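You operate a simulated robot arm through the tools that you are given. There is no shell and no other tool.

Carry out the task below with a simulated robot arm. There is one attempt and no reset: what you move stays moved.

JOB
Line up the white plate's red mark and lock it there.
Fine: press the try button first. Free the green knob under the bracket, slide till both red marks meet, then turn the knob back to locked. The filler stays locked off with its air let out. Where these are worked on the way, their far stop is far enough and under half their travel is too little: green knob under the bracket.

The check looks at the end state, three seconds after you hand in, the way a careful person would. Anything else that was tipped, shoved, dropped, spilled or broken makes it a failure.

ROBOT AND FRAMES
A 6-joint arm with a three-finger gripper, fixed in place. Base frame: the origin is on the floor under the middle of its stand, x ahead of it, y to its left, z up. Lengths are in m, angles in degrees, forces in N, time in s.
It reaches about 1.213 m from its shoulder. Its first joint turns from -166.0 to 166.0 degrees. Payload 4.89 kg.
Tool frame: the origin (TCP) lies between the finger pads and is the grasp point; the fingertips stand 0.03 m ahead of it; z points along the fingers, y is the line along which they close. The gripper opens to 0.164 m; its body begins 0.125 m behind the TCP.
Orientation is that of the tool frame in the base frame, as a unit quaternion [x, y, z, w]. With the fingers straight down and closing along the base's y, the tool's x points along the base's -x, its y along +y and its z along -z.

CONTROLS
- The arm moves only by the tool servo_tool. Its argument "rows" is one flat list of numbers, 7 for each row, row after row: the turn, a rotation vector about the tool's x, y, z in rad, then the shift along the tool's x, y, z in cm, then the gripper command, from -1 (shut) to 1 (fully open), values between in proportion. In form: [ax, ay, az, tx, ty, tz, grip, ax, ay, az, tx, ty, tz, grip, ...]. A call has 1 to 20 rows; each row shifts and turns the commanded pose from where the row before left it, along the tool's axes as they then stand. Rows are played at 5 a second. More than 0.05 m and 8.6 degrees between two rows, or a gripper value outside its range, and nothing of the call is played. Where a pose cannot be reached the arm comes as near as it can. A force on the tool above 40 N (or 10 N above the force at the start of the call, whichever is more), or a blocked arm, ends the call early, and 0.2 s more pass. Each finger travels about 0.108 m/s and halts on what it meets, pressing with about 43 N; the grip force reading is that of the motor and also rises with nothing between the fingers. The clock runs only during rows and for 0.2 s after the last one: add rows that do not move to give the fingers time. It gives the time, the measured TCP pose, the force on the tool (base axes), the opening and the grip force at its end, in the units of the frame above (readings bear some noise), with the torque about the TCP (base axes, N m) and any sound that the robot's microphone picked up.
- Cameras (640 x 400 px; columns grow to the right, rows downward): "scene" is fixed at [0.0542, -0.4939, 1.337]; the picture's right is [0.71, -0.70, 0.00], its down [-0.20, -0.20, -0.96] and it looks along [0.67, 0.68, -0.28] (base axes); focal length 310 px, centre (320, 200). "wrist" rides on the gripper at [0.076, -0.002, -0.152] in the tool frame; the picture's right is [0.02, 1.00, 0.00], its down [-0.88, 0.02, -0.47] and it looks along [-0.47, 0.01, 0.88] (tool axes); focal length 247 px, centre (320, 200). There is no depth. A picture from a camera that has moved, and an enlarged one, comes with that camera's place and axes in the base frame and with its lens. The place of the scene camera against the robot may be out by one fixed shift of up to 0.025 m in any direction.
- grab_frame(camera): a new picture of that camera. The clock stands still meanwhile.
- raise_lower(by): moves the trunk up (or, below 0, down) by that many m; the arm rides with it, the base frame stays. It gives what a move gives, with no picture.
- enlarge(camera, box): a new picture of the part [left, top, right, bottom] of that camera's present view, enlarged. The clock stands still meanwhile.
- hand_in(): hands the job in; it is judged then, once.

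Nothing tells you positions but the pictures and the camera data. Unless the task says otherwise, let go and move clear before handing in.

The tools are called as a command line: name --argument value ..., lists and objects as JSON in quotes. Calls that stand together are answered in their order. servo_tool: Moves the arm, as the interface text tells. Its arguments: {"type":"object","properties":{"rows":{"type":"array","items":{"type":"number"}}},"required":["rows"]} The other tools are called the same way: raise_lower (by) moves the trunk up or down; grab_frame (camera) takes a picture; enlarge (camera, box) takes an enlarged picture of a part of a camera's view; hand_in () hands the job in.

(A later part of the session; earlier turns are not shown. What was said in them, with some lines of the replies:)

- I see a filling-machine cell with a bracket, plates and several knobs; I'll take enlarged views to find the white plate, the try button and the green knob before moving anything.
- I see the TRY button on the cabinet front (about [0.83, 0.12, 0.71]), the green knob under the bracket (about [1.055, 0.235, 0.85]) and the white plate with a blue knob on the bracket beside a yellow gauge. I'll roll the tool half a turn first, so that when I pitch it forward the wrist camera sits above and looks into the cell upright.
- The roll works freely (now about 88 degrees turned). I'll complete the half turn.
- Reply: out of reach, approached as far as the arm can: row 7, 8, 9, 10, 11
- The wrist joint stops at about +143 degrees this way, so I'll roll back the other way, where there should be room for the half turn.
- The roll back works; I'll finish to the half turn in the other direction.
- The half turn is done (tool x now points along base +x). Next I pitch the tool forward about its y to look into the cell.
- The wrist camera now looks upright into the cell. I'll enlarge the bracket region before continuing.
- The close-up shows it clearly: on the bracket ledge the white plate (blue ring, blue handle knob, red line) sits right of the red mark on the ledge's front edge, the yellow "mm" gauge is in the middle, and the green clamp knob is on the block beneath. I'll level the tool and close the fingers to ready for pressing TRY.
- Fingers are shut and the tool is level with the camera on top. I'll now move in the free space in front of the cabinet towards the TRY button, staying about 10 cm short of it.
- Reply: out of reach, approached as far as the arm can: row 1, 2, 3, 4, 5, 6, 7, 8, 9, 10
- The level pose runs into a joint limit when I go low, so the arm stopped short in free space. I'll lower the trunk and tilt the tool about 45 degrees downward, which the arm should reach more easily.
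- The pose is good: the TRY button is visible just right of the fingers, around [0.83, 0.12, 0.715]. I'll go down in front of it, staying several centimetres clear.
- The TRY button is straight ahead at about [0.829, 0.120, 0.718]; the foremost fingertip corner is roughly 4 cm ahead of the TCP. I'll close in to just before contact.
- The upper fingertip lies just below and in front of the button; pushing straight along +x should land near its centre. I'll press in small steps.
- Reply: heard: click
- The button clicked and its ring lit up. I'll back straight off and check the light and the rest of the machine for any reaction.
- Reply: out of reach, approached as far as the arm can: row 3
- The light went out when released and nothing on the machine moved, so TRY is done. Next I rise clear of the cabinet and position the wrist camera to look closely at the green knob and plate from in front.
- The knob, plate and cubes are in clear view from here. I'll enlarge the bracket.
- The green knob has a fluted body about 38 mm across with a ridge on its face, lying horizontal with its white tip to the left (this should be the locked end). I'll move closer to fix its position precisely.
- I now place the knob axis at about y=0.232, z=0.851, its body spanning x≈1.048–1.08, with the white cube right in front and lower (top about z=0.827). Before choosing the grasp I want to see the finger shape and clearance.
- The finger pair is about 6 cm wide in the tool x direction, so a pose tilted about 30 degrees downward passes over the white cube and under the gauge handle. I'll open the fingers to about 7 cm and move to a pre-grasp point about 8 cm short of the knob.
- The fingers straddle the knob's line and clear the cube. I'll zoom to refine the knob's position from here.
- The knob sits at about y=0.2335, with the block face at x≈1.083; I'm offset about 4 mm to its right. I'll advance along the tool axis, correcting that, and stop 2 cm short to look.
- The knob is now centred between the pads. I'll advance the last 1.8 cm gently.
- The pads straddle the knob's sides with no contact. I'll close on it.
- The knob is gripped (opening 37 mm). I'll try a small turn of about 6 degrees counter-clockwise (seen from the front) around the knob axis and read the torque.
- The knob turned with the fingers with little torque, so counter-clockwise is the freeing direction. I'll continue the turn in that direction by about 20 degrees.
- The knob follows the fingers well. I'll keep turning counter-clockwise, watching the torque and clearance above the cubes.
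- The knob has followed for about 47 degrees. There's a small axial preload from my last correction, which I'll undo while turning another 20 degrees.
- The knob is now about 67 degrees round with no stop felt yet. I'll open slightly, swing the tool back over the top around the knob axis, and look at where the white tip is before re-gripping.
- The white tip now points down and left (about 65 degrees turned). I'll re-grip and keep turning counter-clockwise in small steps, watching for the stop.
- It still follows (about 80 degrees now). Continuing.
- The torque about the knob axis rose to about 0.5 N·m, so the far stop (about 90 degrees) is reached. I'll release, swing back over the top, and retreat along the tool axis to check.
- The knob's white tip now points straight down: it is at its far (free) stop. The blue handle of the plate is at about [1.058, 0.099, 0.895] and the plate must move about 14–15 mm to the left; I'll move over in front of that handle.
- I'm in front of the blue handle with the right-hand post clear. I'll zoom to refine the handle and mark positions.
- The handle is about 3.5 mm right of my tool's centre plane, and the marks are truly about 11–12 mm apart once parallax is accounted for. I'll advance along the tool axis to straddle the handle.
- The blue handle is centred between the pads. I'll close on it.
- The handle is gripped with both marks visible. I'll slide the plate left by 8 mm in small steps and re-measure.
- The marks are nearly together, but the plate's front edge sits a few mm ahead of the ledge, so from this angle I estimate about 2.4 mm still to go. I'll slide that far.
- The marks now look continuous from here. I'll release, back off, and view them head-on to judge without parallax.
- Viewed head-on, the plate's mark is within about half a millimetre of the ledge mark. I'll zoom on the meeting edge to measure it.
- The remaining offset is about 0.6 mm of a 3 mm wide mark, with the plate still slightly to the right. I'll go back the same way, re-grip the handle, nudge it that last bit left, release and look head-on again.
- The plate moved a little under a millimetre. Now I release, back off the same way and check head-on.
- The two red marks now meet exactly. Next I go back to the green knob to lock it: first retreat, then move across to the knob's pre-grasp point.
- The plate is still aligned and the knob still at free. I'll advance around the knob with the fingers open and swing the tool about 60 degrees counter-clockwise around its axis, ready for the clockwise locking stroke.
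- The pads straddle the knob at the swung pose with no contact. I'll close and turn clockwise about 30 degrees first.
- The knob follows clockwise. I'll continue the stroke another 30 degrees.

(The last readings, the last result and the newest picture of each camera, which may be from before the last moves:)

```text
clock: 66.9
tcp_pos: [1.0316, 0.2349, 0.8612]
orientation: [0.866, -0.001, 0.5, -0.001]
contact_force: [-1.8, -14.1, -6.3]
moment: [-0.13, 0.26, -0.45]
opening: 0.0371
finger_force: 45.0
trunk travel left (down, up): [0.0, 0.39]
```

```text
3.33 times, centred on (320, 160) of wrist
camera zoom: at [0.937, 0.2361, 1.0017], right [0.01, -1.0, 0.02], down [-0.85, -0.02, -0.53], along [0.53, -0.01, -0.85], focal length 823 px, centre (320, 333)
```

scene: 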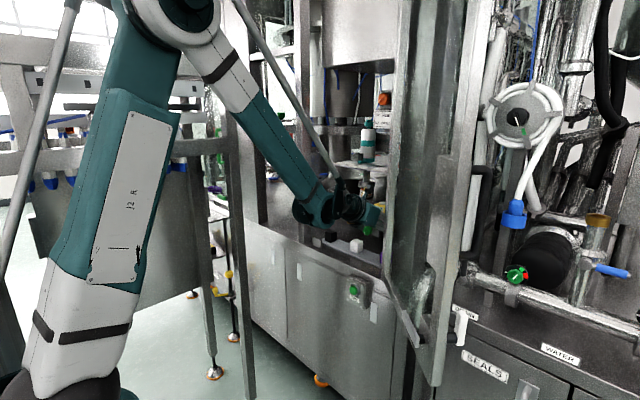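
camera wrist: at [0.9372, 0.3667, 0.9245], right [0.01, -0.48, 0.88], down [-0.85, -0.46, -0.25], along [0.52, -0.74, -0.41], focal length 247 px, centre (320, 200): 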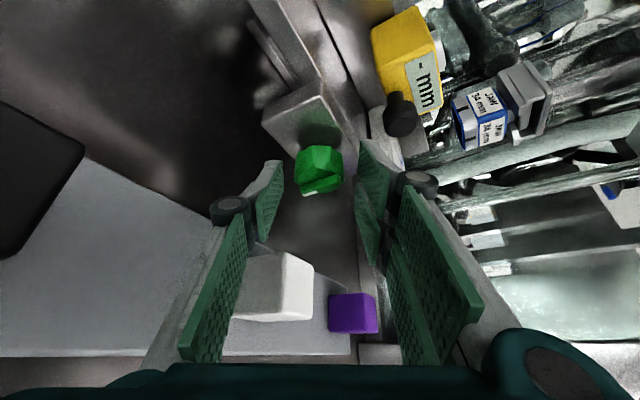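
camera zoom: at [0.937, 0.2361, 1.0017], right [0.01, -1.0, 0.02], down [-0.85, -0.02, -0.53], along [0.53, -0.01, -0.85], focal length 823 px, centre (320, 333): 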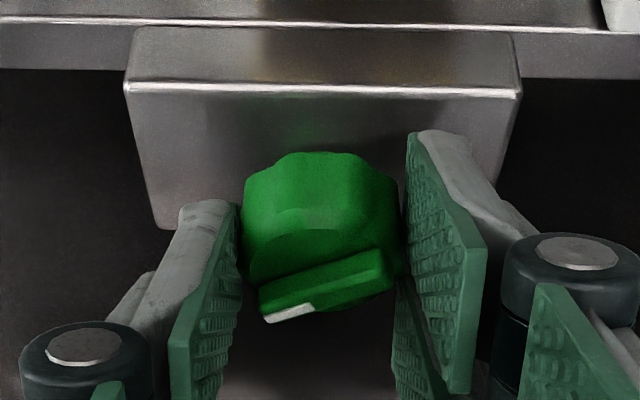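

The knob is now about 60 degrees back with roughly 30 to go; going further with this grip would bring a finger near the white cube. I'll release, swing back counter-clockwise about 40 degrees and re-grip.

servo_tool --rows '[0, 0, 0, 0, 0, 0, -0.3, 0, 0, 0, -0.02, 0.05, 0, -0.3, -0.0438, 0, -0.0758, 0, -0.07, 0, -0.3, -0.0438, 0, -0.0758, 0, -0.07, 0, -0.3, -0.0438, 0, -0.0758, 0, -0.07, 0, -0.3, -0.0438, 0, -0.0758, 0, -0.07, 0, -0.3, -0.0438, 0, -0.0758, 0, -0.07, 0, -0.3, -0.0438, 0, -0.0758, 0, -0.07, 0, -0.3, -0.0438, 0, -0.0758, 0, -0.07, 0, -0.3, -0.0438, 0, -0.0758, 0, -0.07, 0, -0.3, 0, 0, 0, 0, 0, 0, -0.3]'

enlarge --camera "wrist" --box '[260, 100, 380, 220]'

enlarge --camera "scene" --box '[310, 190, 390, 260]'

```text
clock: 69.3
tcp_pos: [1.0311, 0.2408, 0.8587]
orientation: [0.814, 0.171, 0.469, 0.297]
contact_force: [0.0, -0.9, -0.3]
moment: [0.01, 0.01, 0.03]
opening: 0.0574
finger_force: 0.1
trunk travel left (down, up): [0.0, 0.39]
```

```text
3.33 times, centred on (320, 160) of wrist
camera zoom: at [0.9372, 0.3335, 0.9658], right [0.01, -0.75, 0.66], down [-0.85, -0.35, -0.39], along [0.53, -0.56, -0.64], focal length 823 px, centre (320, 333)
```

zoom: 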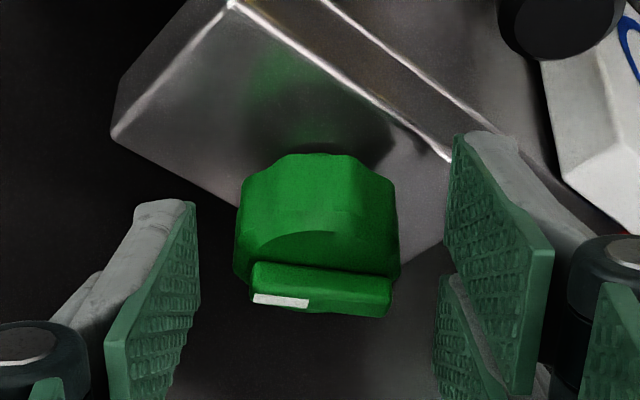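

```text
5.71 times, centred on (350, 225) of scene
camera zoom: at [0.0542, -0.4939, 1.337], right [0.71, -0.7, 0.0], down [-0.2, -0.2, -0.96], along [0.67, 0.68, -0.28], focal length 1774 px, centre (149, 57)
```

zoom: 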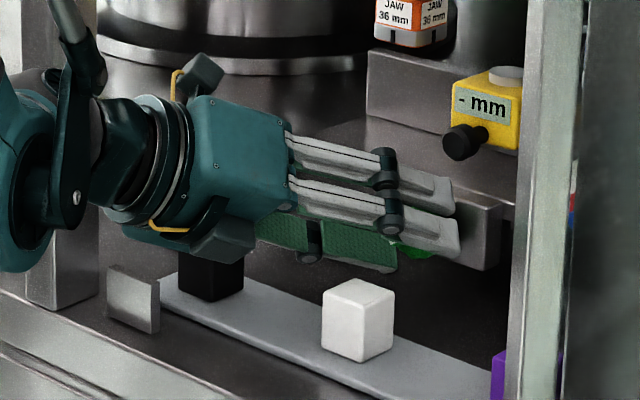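

As expected the knob is about 30 degrees short of its original position. I'll re-grip and turn clockwise about 25 degrees, then feel for the stop.

servo_tool --rows '[0, 0, 0, 0, 0, 0, -1, 0, 0, 0, 0, 0, 0, -1, 0, 0, 0, 0, 0, 0, -1, 0.0438, 0, 0.0758, 0, 0.07, 0, -1, 0.0438, 0, 0.0758, 0, 0.07, 0, -1, 0.0438, 0, 0.0758, 0, 0.07, 0, -1, 0.0438, 0, 0.0758, 0, 0.07, 0, -1, 0.0438, 0, 0.0758, 0, 0.07, 0, -1, 0, 0, 0, 0, 0, 0, -1]'

enlarge --camera "wrist" --box '[260, 100, 380, 220]'

```text
clock: 71.3
tcp_pos: [1.0321, 0.2367, 0.8623]
orientation: [0.859, 0.064, 0.496, 0.113]
contact_force: [6.0, 10.0, 2.6]
moment: [0.08, 0.18, 0.25]
opening: 0.0367
finger_force: 45.1
trunk travel left (down, up): [0.0, 0.39]
```

```text
3.33 times, centred on (320, 160) of wrist
camera zoom: at [0.9371, 0.2757, 0.9966], right [0.01, -0.96, 0.28], down [-0.85, -0.15, -0.5], along [0.53, -0.23, -0.82], focal length 823 px, centre (320, 333)
```

zoom: 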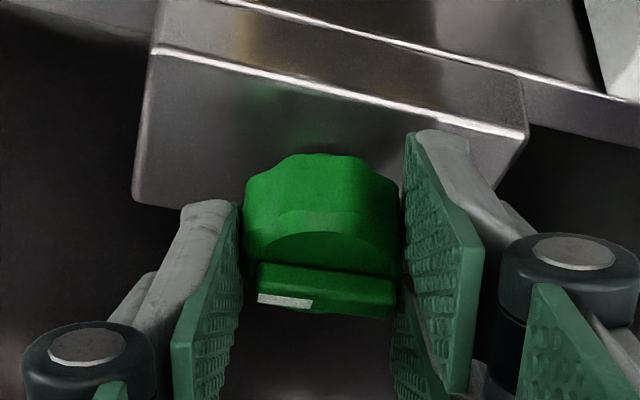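

Almost home; another 15 degrees clockwise should bring it against the locked stop.

servo_tool --rows '[0.0438, 0, 0.0758, 0, 0.07, 0, -1, 0.03, 0, 0.052, 0, 0.05, 0, -1, 0.03, 0, 0.052, 0, 0.05, 0, -1, 0, 0, 0, 0, 0, 0, -1]'

enlarge --camera "wrist" --box '[260, 100, 380, 220]'

```text
clock: 72.3
tcp_pos: [1.0309, 0.2355, 0.8634]
orientation: [0.866, 0.013, 0.5, 0.022]
contact_force: [8.0, 7.3, 1.6]
moment: [-0.86, -0.25, 0.34]
opening: 0.0371
finger_force: 44.8
trunk travel left (down, up): [0.0, 0.39]
```

```text
3.33 times, centred on (320, 160) of wrist
camera zoom: at [0.9369, 0.2446, 1.0018], right [0.01, -1.0, 0.07], down [-0.85, -0.05, -0.52], along [0.53, -0.06, -0.85], focal length 823 px, centre (320, 333)
```

zoom: 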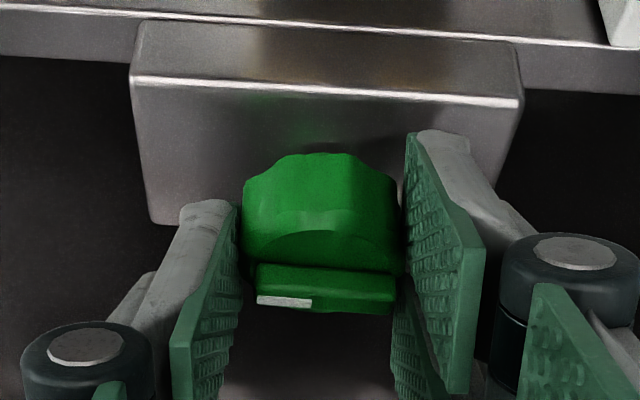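

The torque rose to about 0.9 N·m: the knob is hard against its locked stop with the ridge horizontal again. I'll release, retreat along the tool axis and check everything.

servo_tool --rows '[0, 0, 0, 0, 0, 0, -0.2, 0, 0, 0, 0, 0, 0, -0.2, 0, 0, 0, 0, 0, 0, -0.2, 0, 0, 0, 0, 0, -2.0, -0.2, 0, 0, 0, 0, 0, -2.5, -0.2, 0, 0, 0, 0, 0, -2.5, -0.2, 0, 0, 0, 0, 0, -1.0, -0.2, 0, 0, 0, 0, 0, 0, -0.2]'

grab_frame --camera "wrist"

enlarge --camera "wrist" --box '[250, 20, 490, 180]'

enlarge --camera "scene" --box '[310, 180, 400, 260]'

```text
clock: 74.1
tcp_pos: [0.9614, 0.237, 0.9022]
orientation: [0.866, 0.012, 0.5, 0.024]
contact_force: [0.3, 0.3, -0.7]
moment: [-0.01, -0.02, -0.01]
opening: 0.0656
finger_force: 0.1
trunk travel left (down, up): [0.0, 0.39]
```

```text
taken
camera wrist: at [0.8673, 0.2475, 1.0422], right [0.01, -1.0, 0.07], down [-0.85, -0.05, -0.52], along [0.53, -0.06, -0.85], focal length 247 px, centre (320, 200)
```

wrist: 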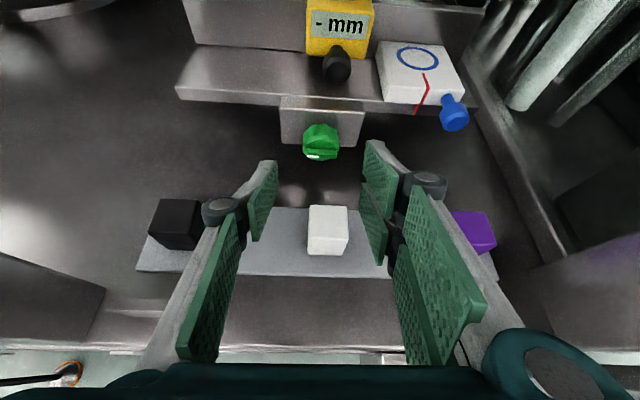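

```text
2.50 times, centred on (370, 100) of wrist
camera zoom: at [0.8673, 0.2475, 1.0422], right [0.01, -1.0, 0.07], down [-0.85, -0.05, -0.52], along [0.53, -0.06, -0.85], focal length 617 px, centre (195, 450)
```

zoom: 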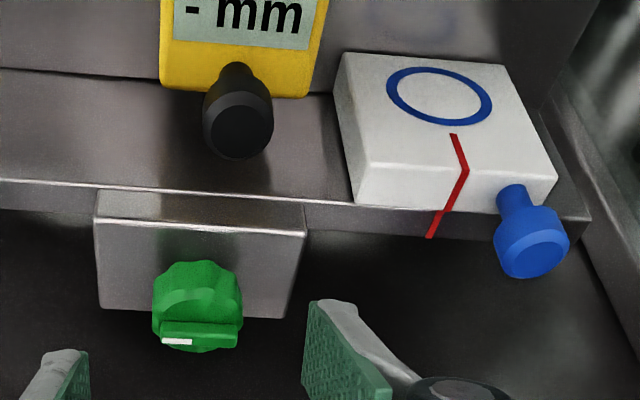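

```text
5.00 times, centred on (355, 220) of scene
camera zoom: at [0.0542, -0.4939, 1.337], right [0.71, -0.7, 0.0], down [-0.2, -0.2, -0.96], along [0.67, 0.68, -0.28], focal length 1552 px, centre (145, 100)
```

zoom: 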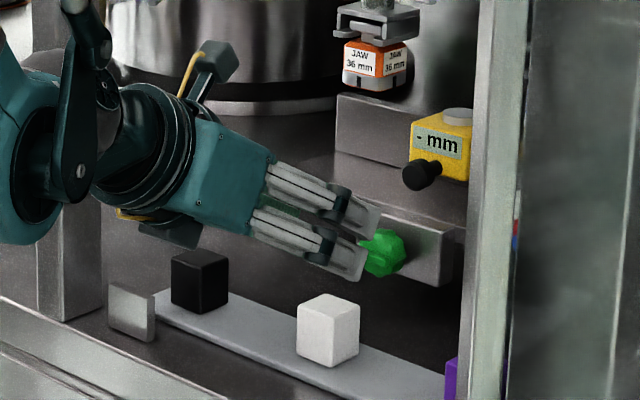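

The knob is back at locked and the marks look aligned from here. I'll check the marks head-on once more from a safe distance.

servo_tool --rows '[0.0275, 0, 0.0476, 0, 0, 0, -0.2, 0, 0, 0, 1.21, 3.6, -0.7, -0.2, 0, 0, 0, 1.21, 3.6, -0.7, -0.2, 0, 0, 0, 1.21, 3.6, -0.7, -0.2, 0, 0, 0, 0, 0, 0, -0.2]'

grab_frame --camera "wrist"

enlarge --camera "wrist" --box '[296, 110, 336, 140]'

```text
clock: 75.3
tcp_pos: [0.9602, 0.1295, 0.9436]
orientation: [0.866, -0.001, 0.499, 0.0]
contact_force: [0.2, 0.6, 0.5]
moment: [-0.1, 0.01, -0.09]
opening: 0.0658
finger_force: 0.0
trunk travel left (down, up): [0.0, 0.39]
```

```text
taken
camera wrist: at [0.8669, 0.1307, 1.0841], right [0.01, -1.0, 0.02], down [-0.85, -0.02, -0.53], along [0.53, -0.01, -0.85], focal length 247 px, centre (320, 200)
```

wrist: 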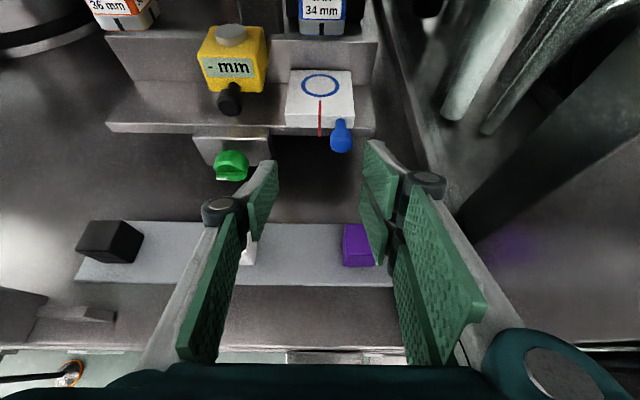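

```text
13.33 times, centred on (316, 125) of wrist
camera zoom: at [0.8669, 0.1307, 1.0841], right [0.01, -1.0, 0.02], down [-0.85, -0.02, -0.53], along [0.53, -0.01, -0.85], focal length 3293 px, centre (373, 1200)
```

zoom: 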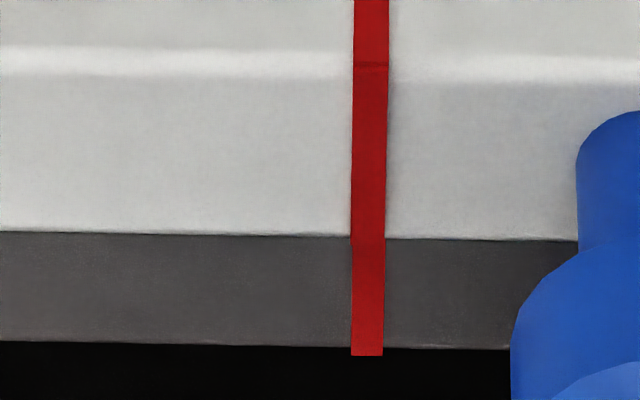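

The marks line up exactly and the knob is locked. I'll withdraw from the cell and take a last look at the whole scene.

servo_tool --rows '[0, 0, 0, -0.96, -1.0, -4.06, -0.2, 0, 0, 0, -0.96, -1.0, -4.06, -0.2, 0, 0, 0, -0.96, -1.0, -4.06, -0.2, 0, 0, 0, -0.96, -1.0, -4.06, -0.2, 0, 0, 0, -0.96, -1.0, -4.06, -0.2, 0, 0, 0, 0, 0, 0, -0.2]'

grab_frame --camera "wrist"

grab_frame --camera "scene"

enlarge --camera "wrist" --box '[200, 0, 440, 180]'

enlarge --camera "scene" --box '[440, 70, 640, 390]'

```text
clock: 76.7
tcp_pos: [0.7611, 0.1805, 1.0025]
orientation: [0.866, -0.001, 0.5, 0.0]
contact_force: [1.0, 0.0, -0.6]
moment: [0.04, -0.04, 0.01]
opening: 0.0655
finger_force: 0.1
trunk travel left (down, up): [0.0, 0.39]
```

```text
taken
camera wrist: at [0.6668, 0.1819, 1.1433], right [0.01, -1.0, 0.02], down [-0.85, -0.02, -0.53], along [0.53, -0.01, -0.85], focal length 247 px, centre (320, 200)
```

wrist: 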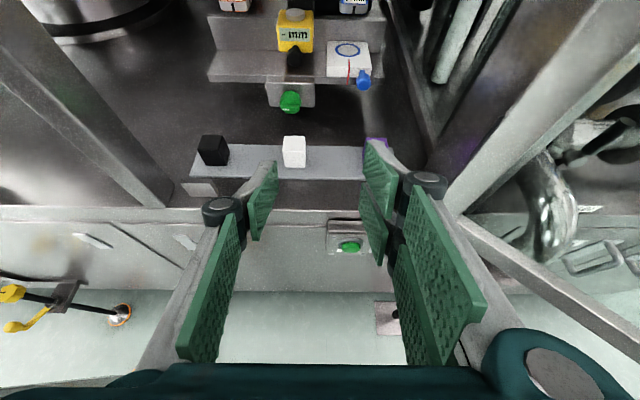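

```text
taken
```

scene: 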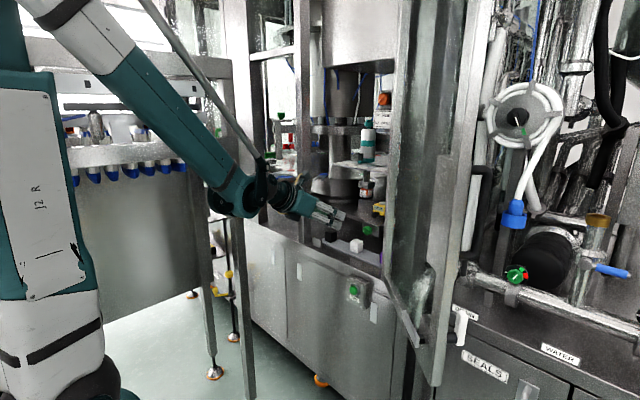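

```text
2.22 times, centred on (320, 90) of wrist
camera zoom: at [0.6668, 0.1819, 1.1433], right [0.01, -1.0, 0.02], down [-0.85, -0.02, -0.53], along [0.53, -0.01, -0.85], focal length 549 px, centre (320, 444)
```

zoom: 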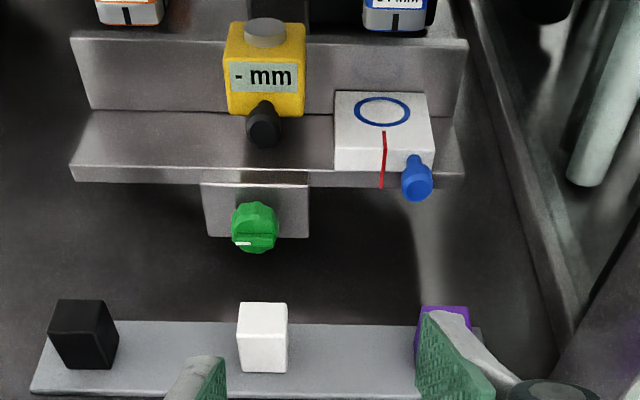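

```text
1.25 times, centred on (540, 230) of scene
camera zoom: at [0.0542, -0.4939, 1.337], right [0.71, -0.7, 0.0], down [-0.2, -0.2, -0.96], along [0.67, 0.68, -0.28], focal length 388 px, centre (45, 162)
```

zoom: 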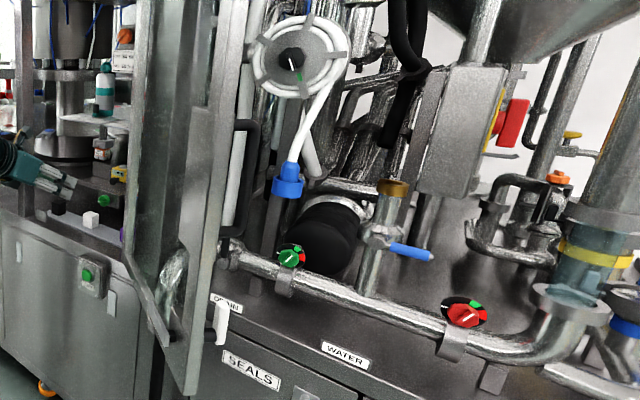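

Everything checks out: the red marks meet, the green knob is back at its locked stop, and the cubes, gauge and valves are where they were. The arm is clear with nothing in the fingers, so I hand in.

hand_in

```text
The job is handed in.
```

The white plate's red mark now meets the red mark on the ledge, and the green knob is turned back to its locked stop. I handed the job in; no verdict has come back.

- **Try button:** I pressed it first. It clicked and its ring lit while held. Nothing on the machine moved.
- **Green knob:** I turned it about 90 degrees to its far stop to free the plate. After the slide I turned it back until it stopped again, with its white tip in its original position.
- **Plate:** I slid it about 11 mm to the left by its blue handle. I checked the marks head-on before and after locking, and they lined up with no visible offset.
- **Everything else:** I did not touch the filler's lock-off or its valves. The cubes, gauge and valves look unmoved in the last pictures. The arm is clear of the cell with nothing in the fingers.
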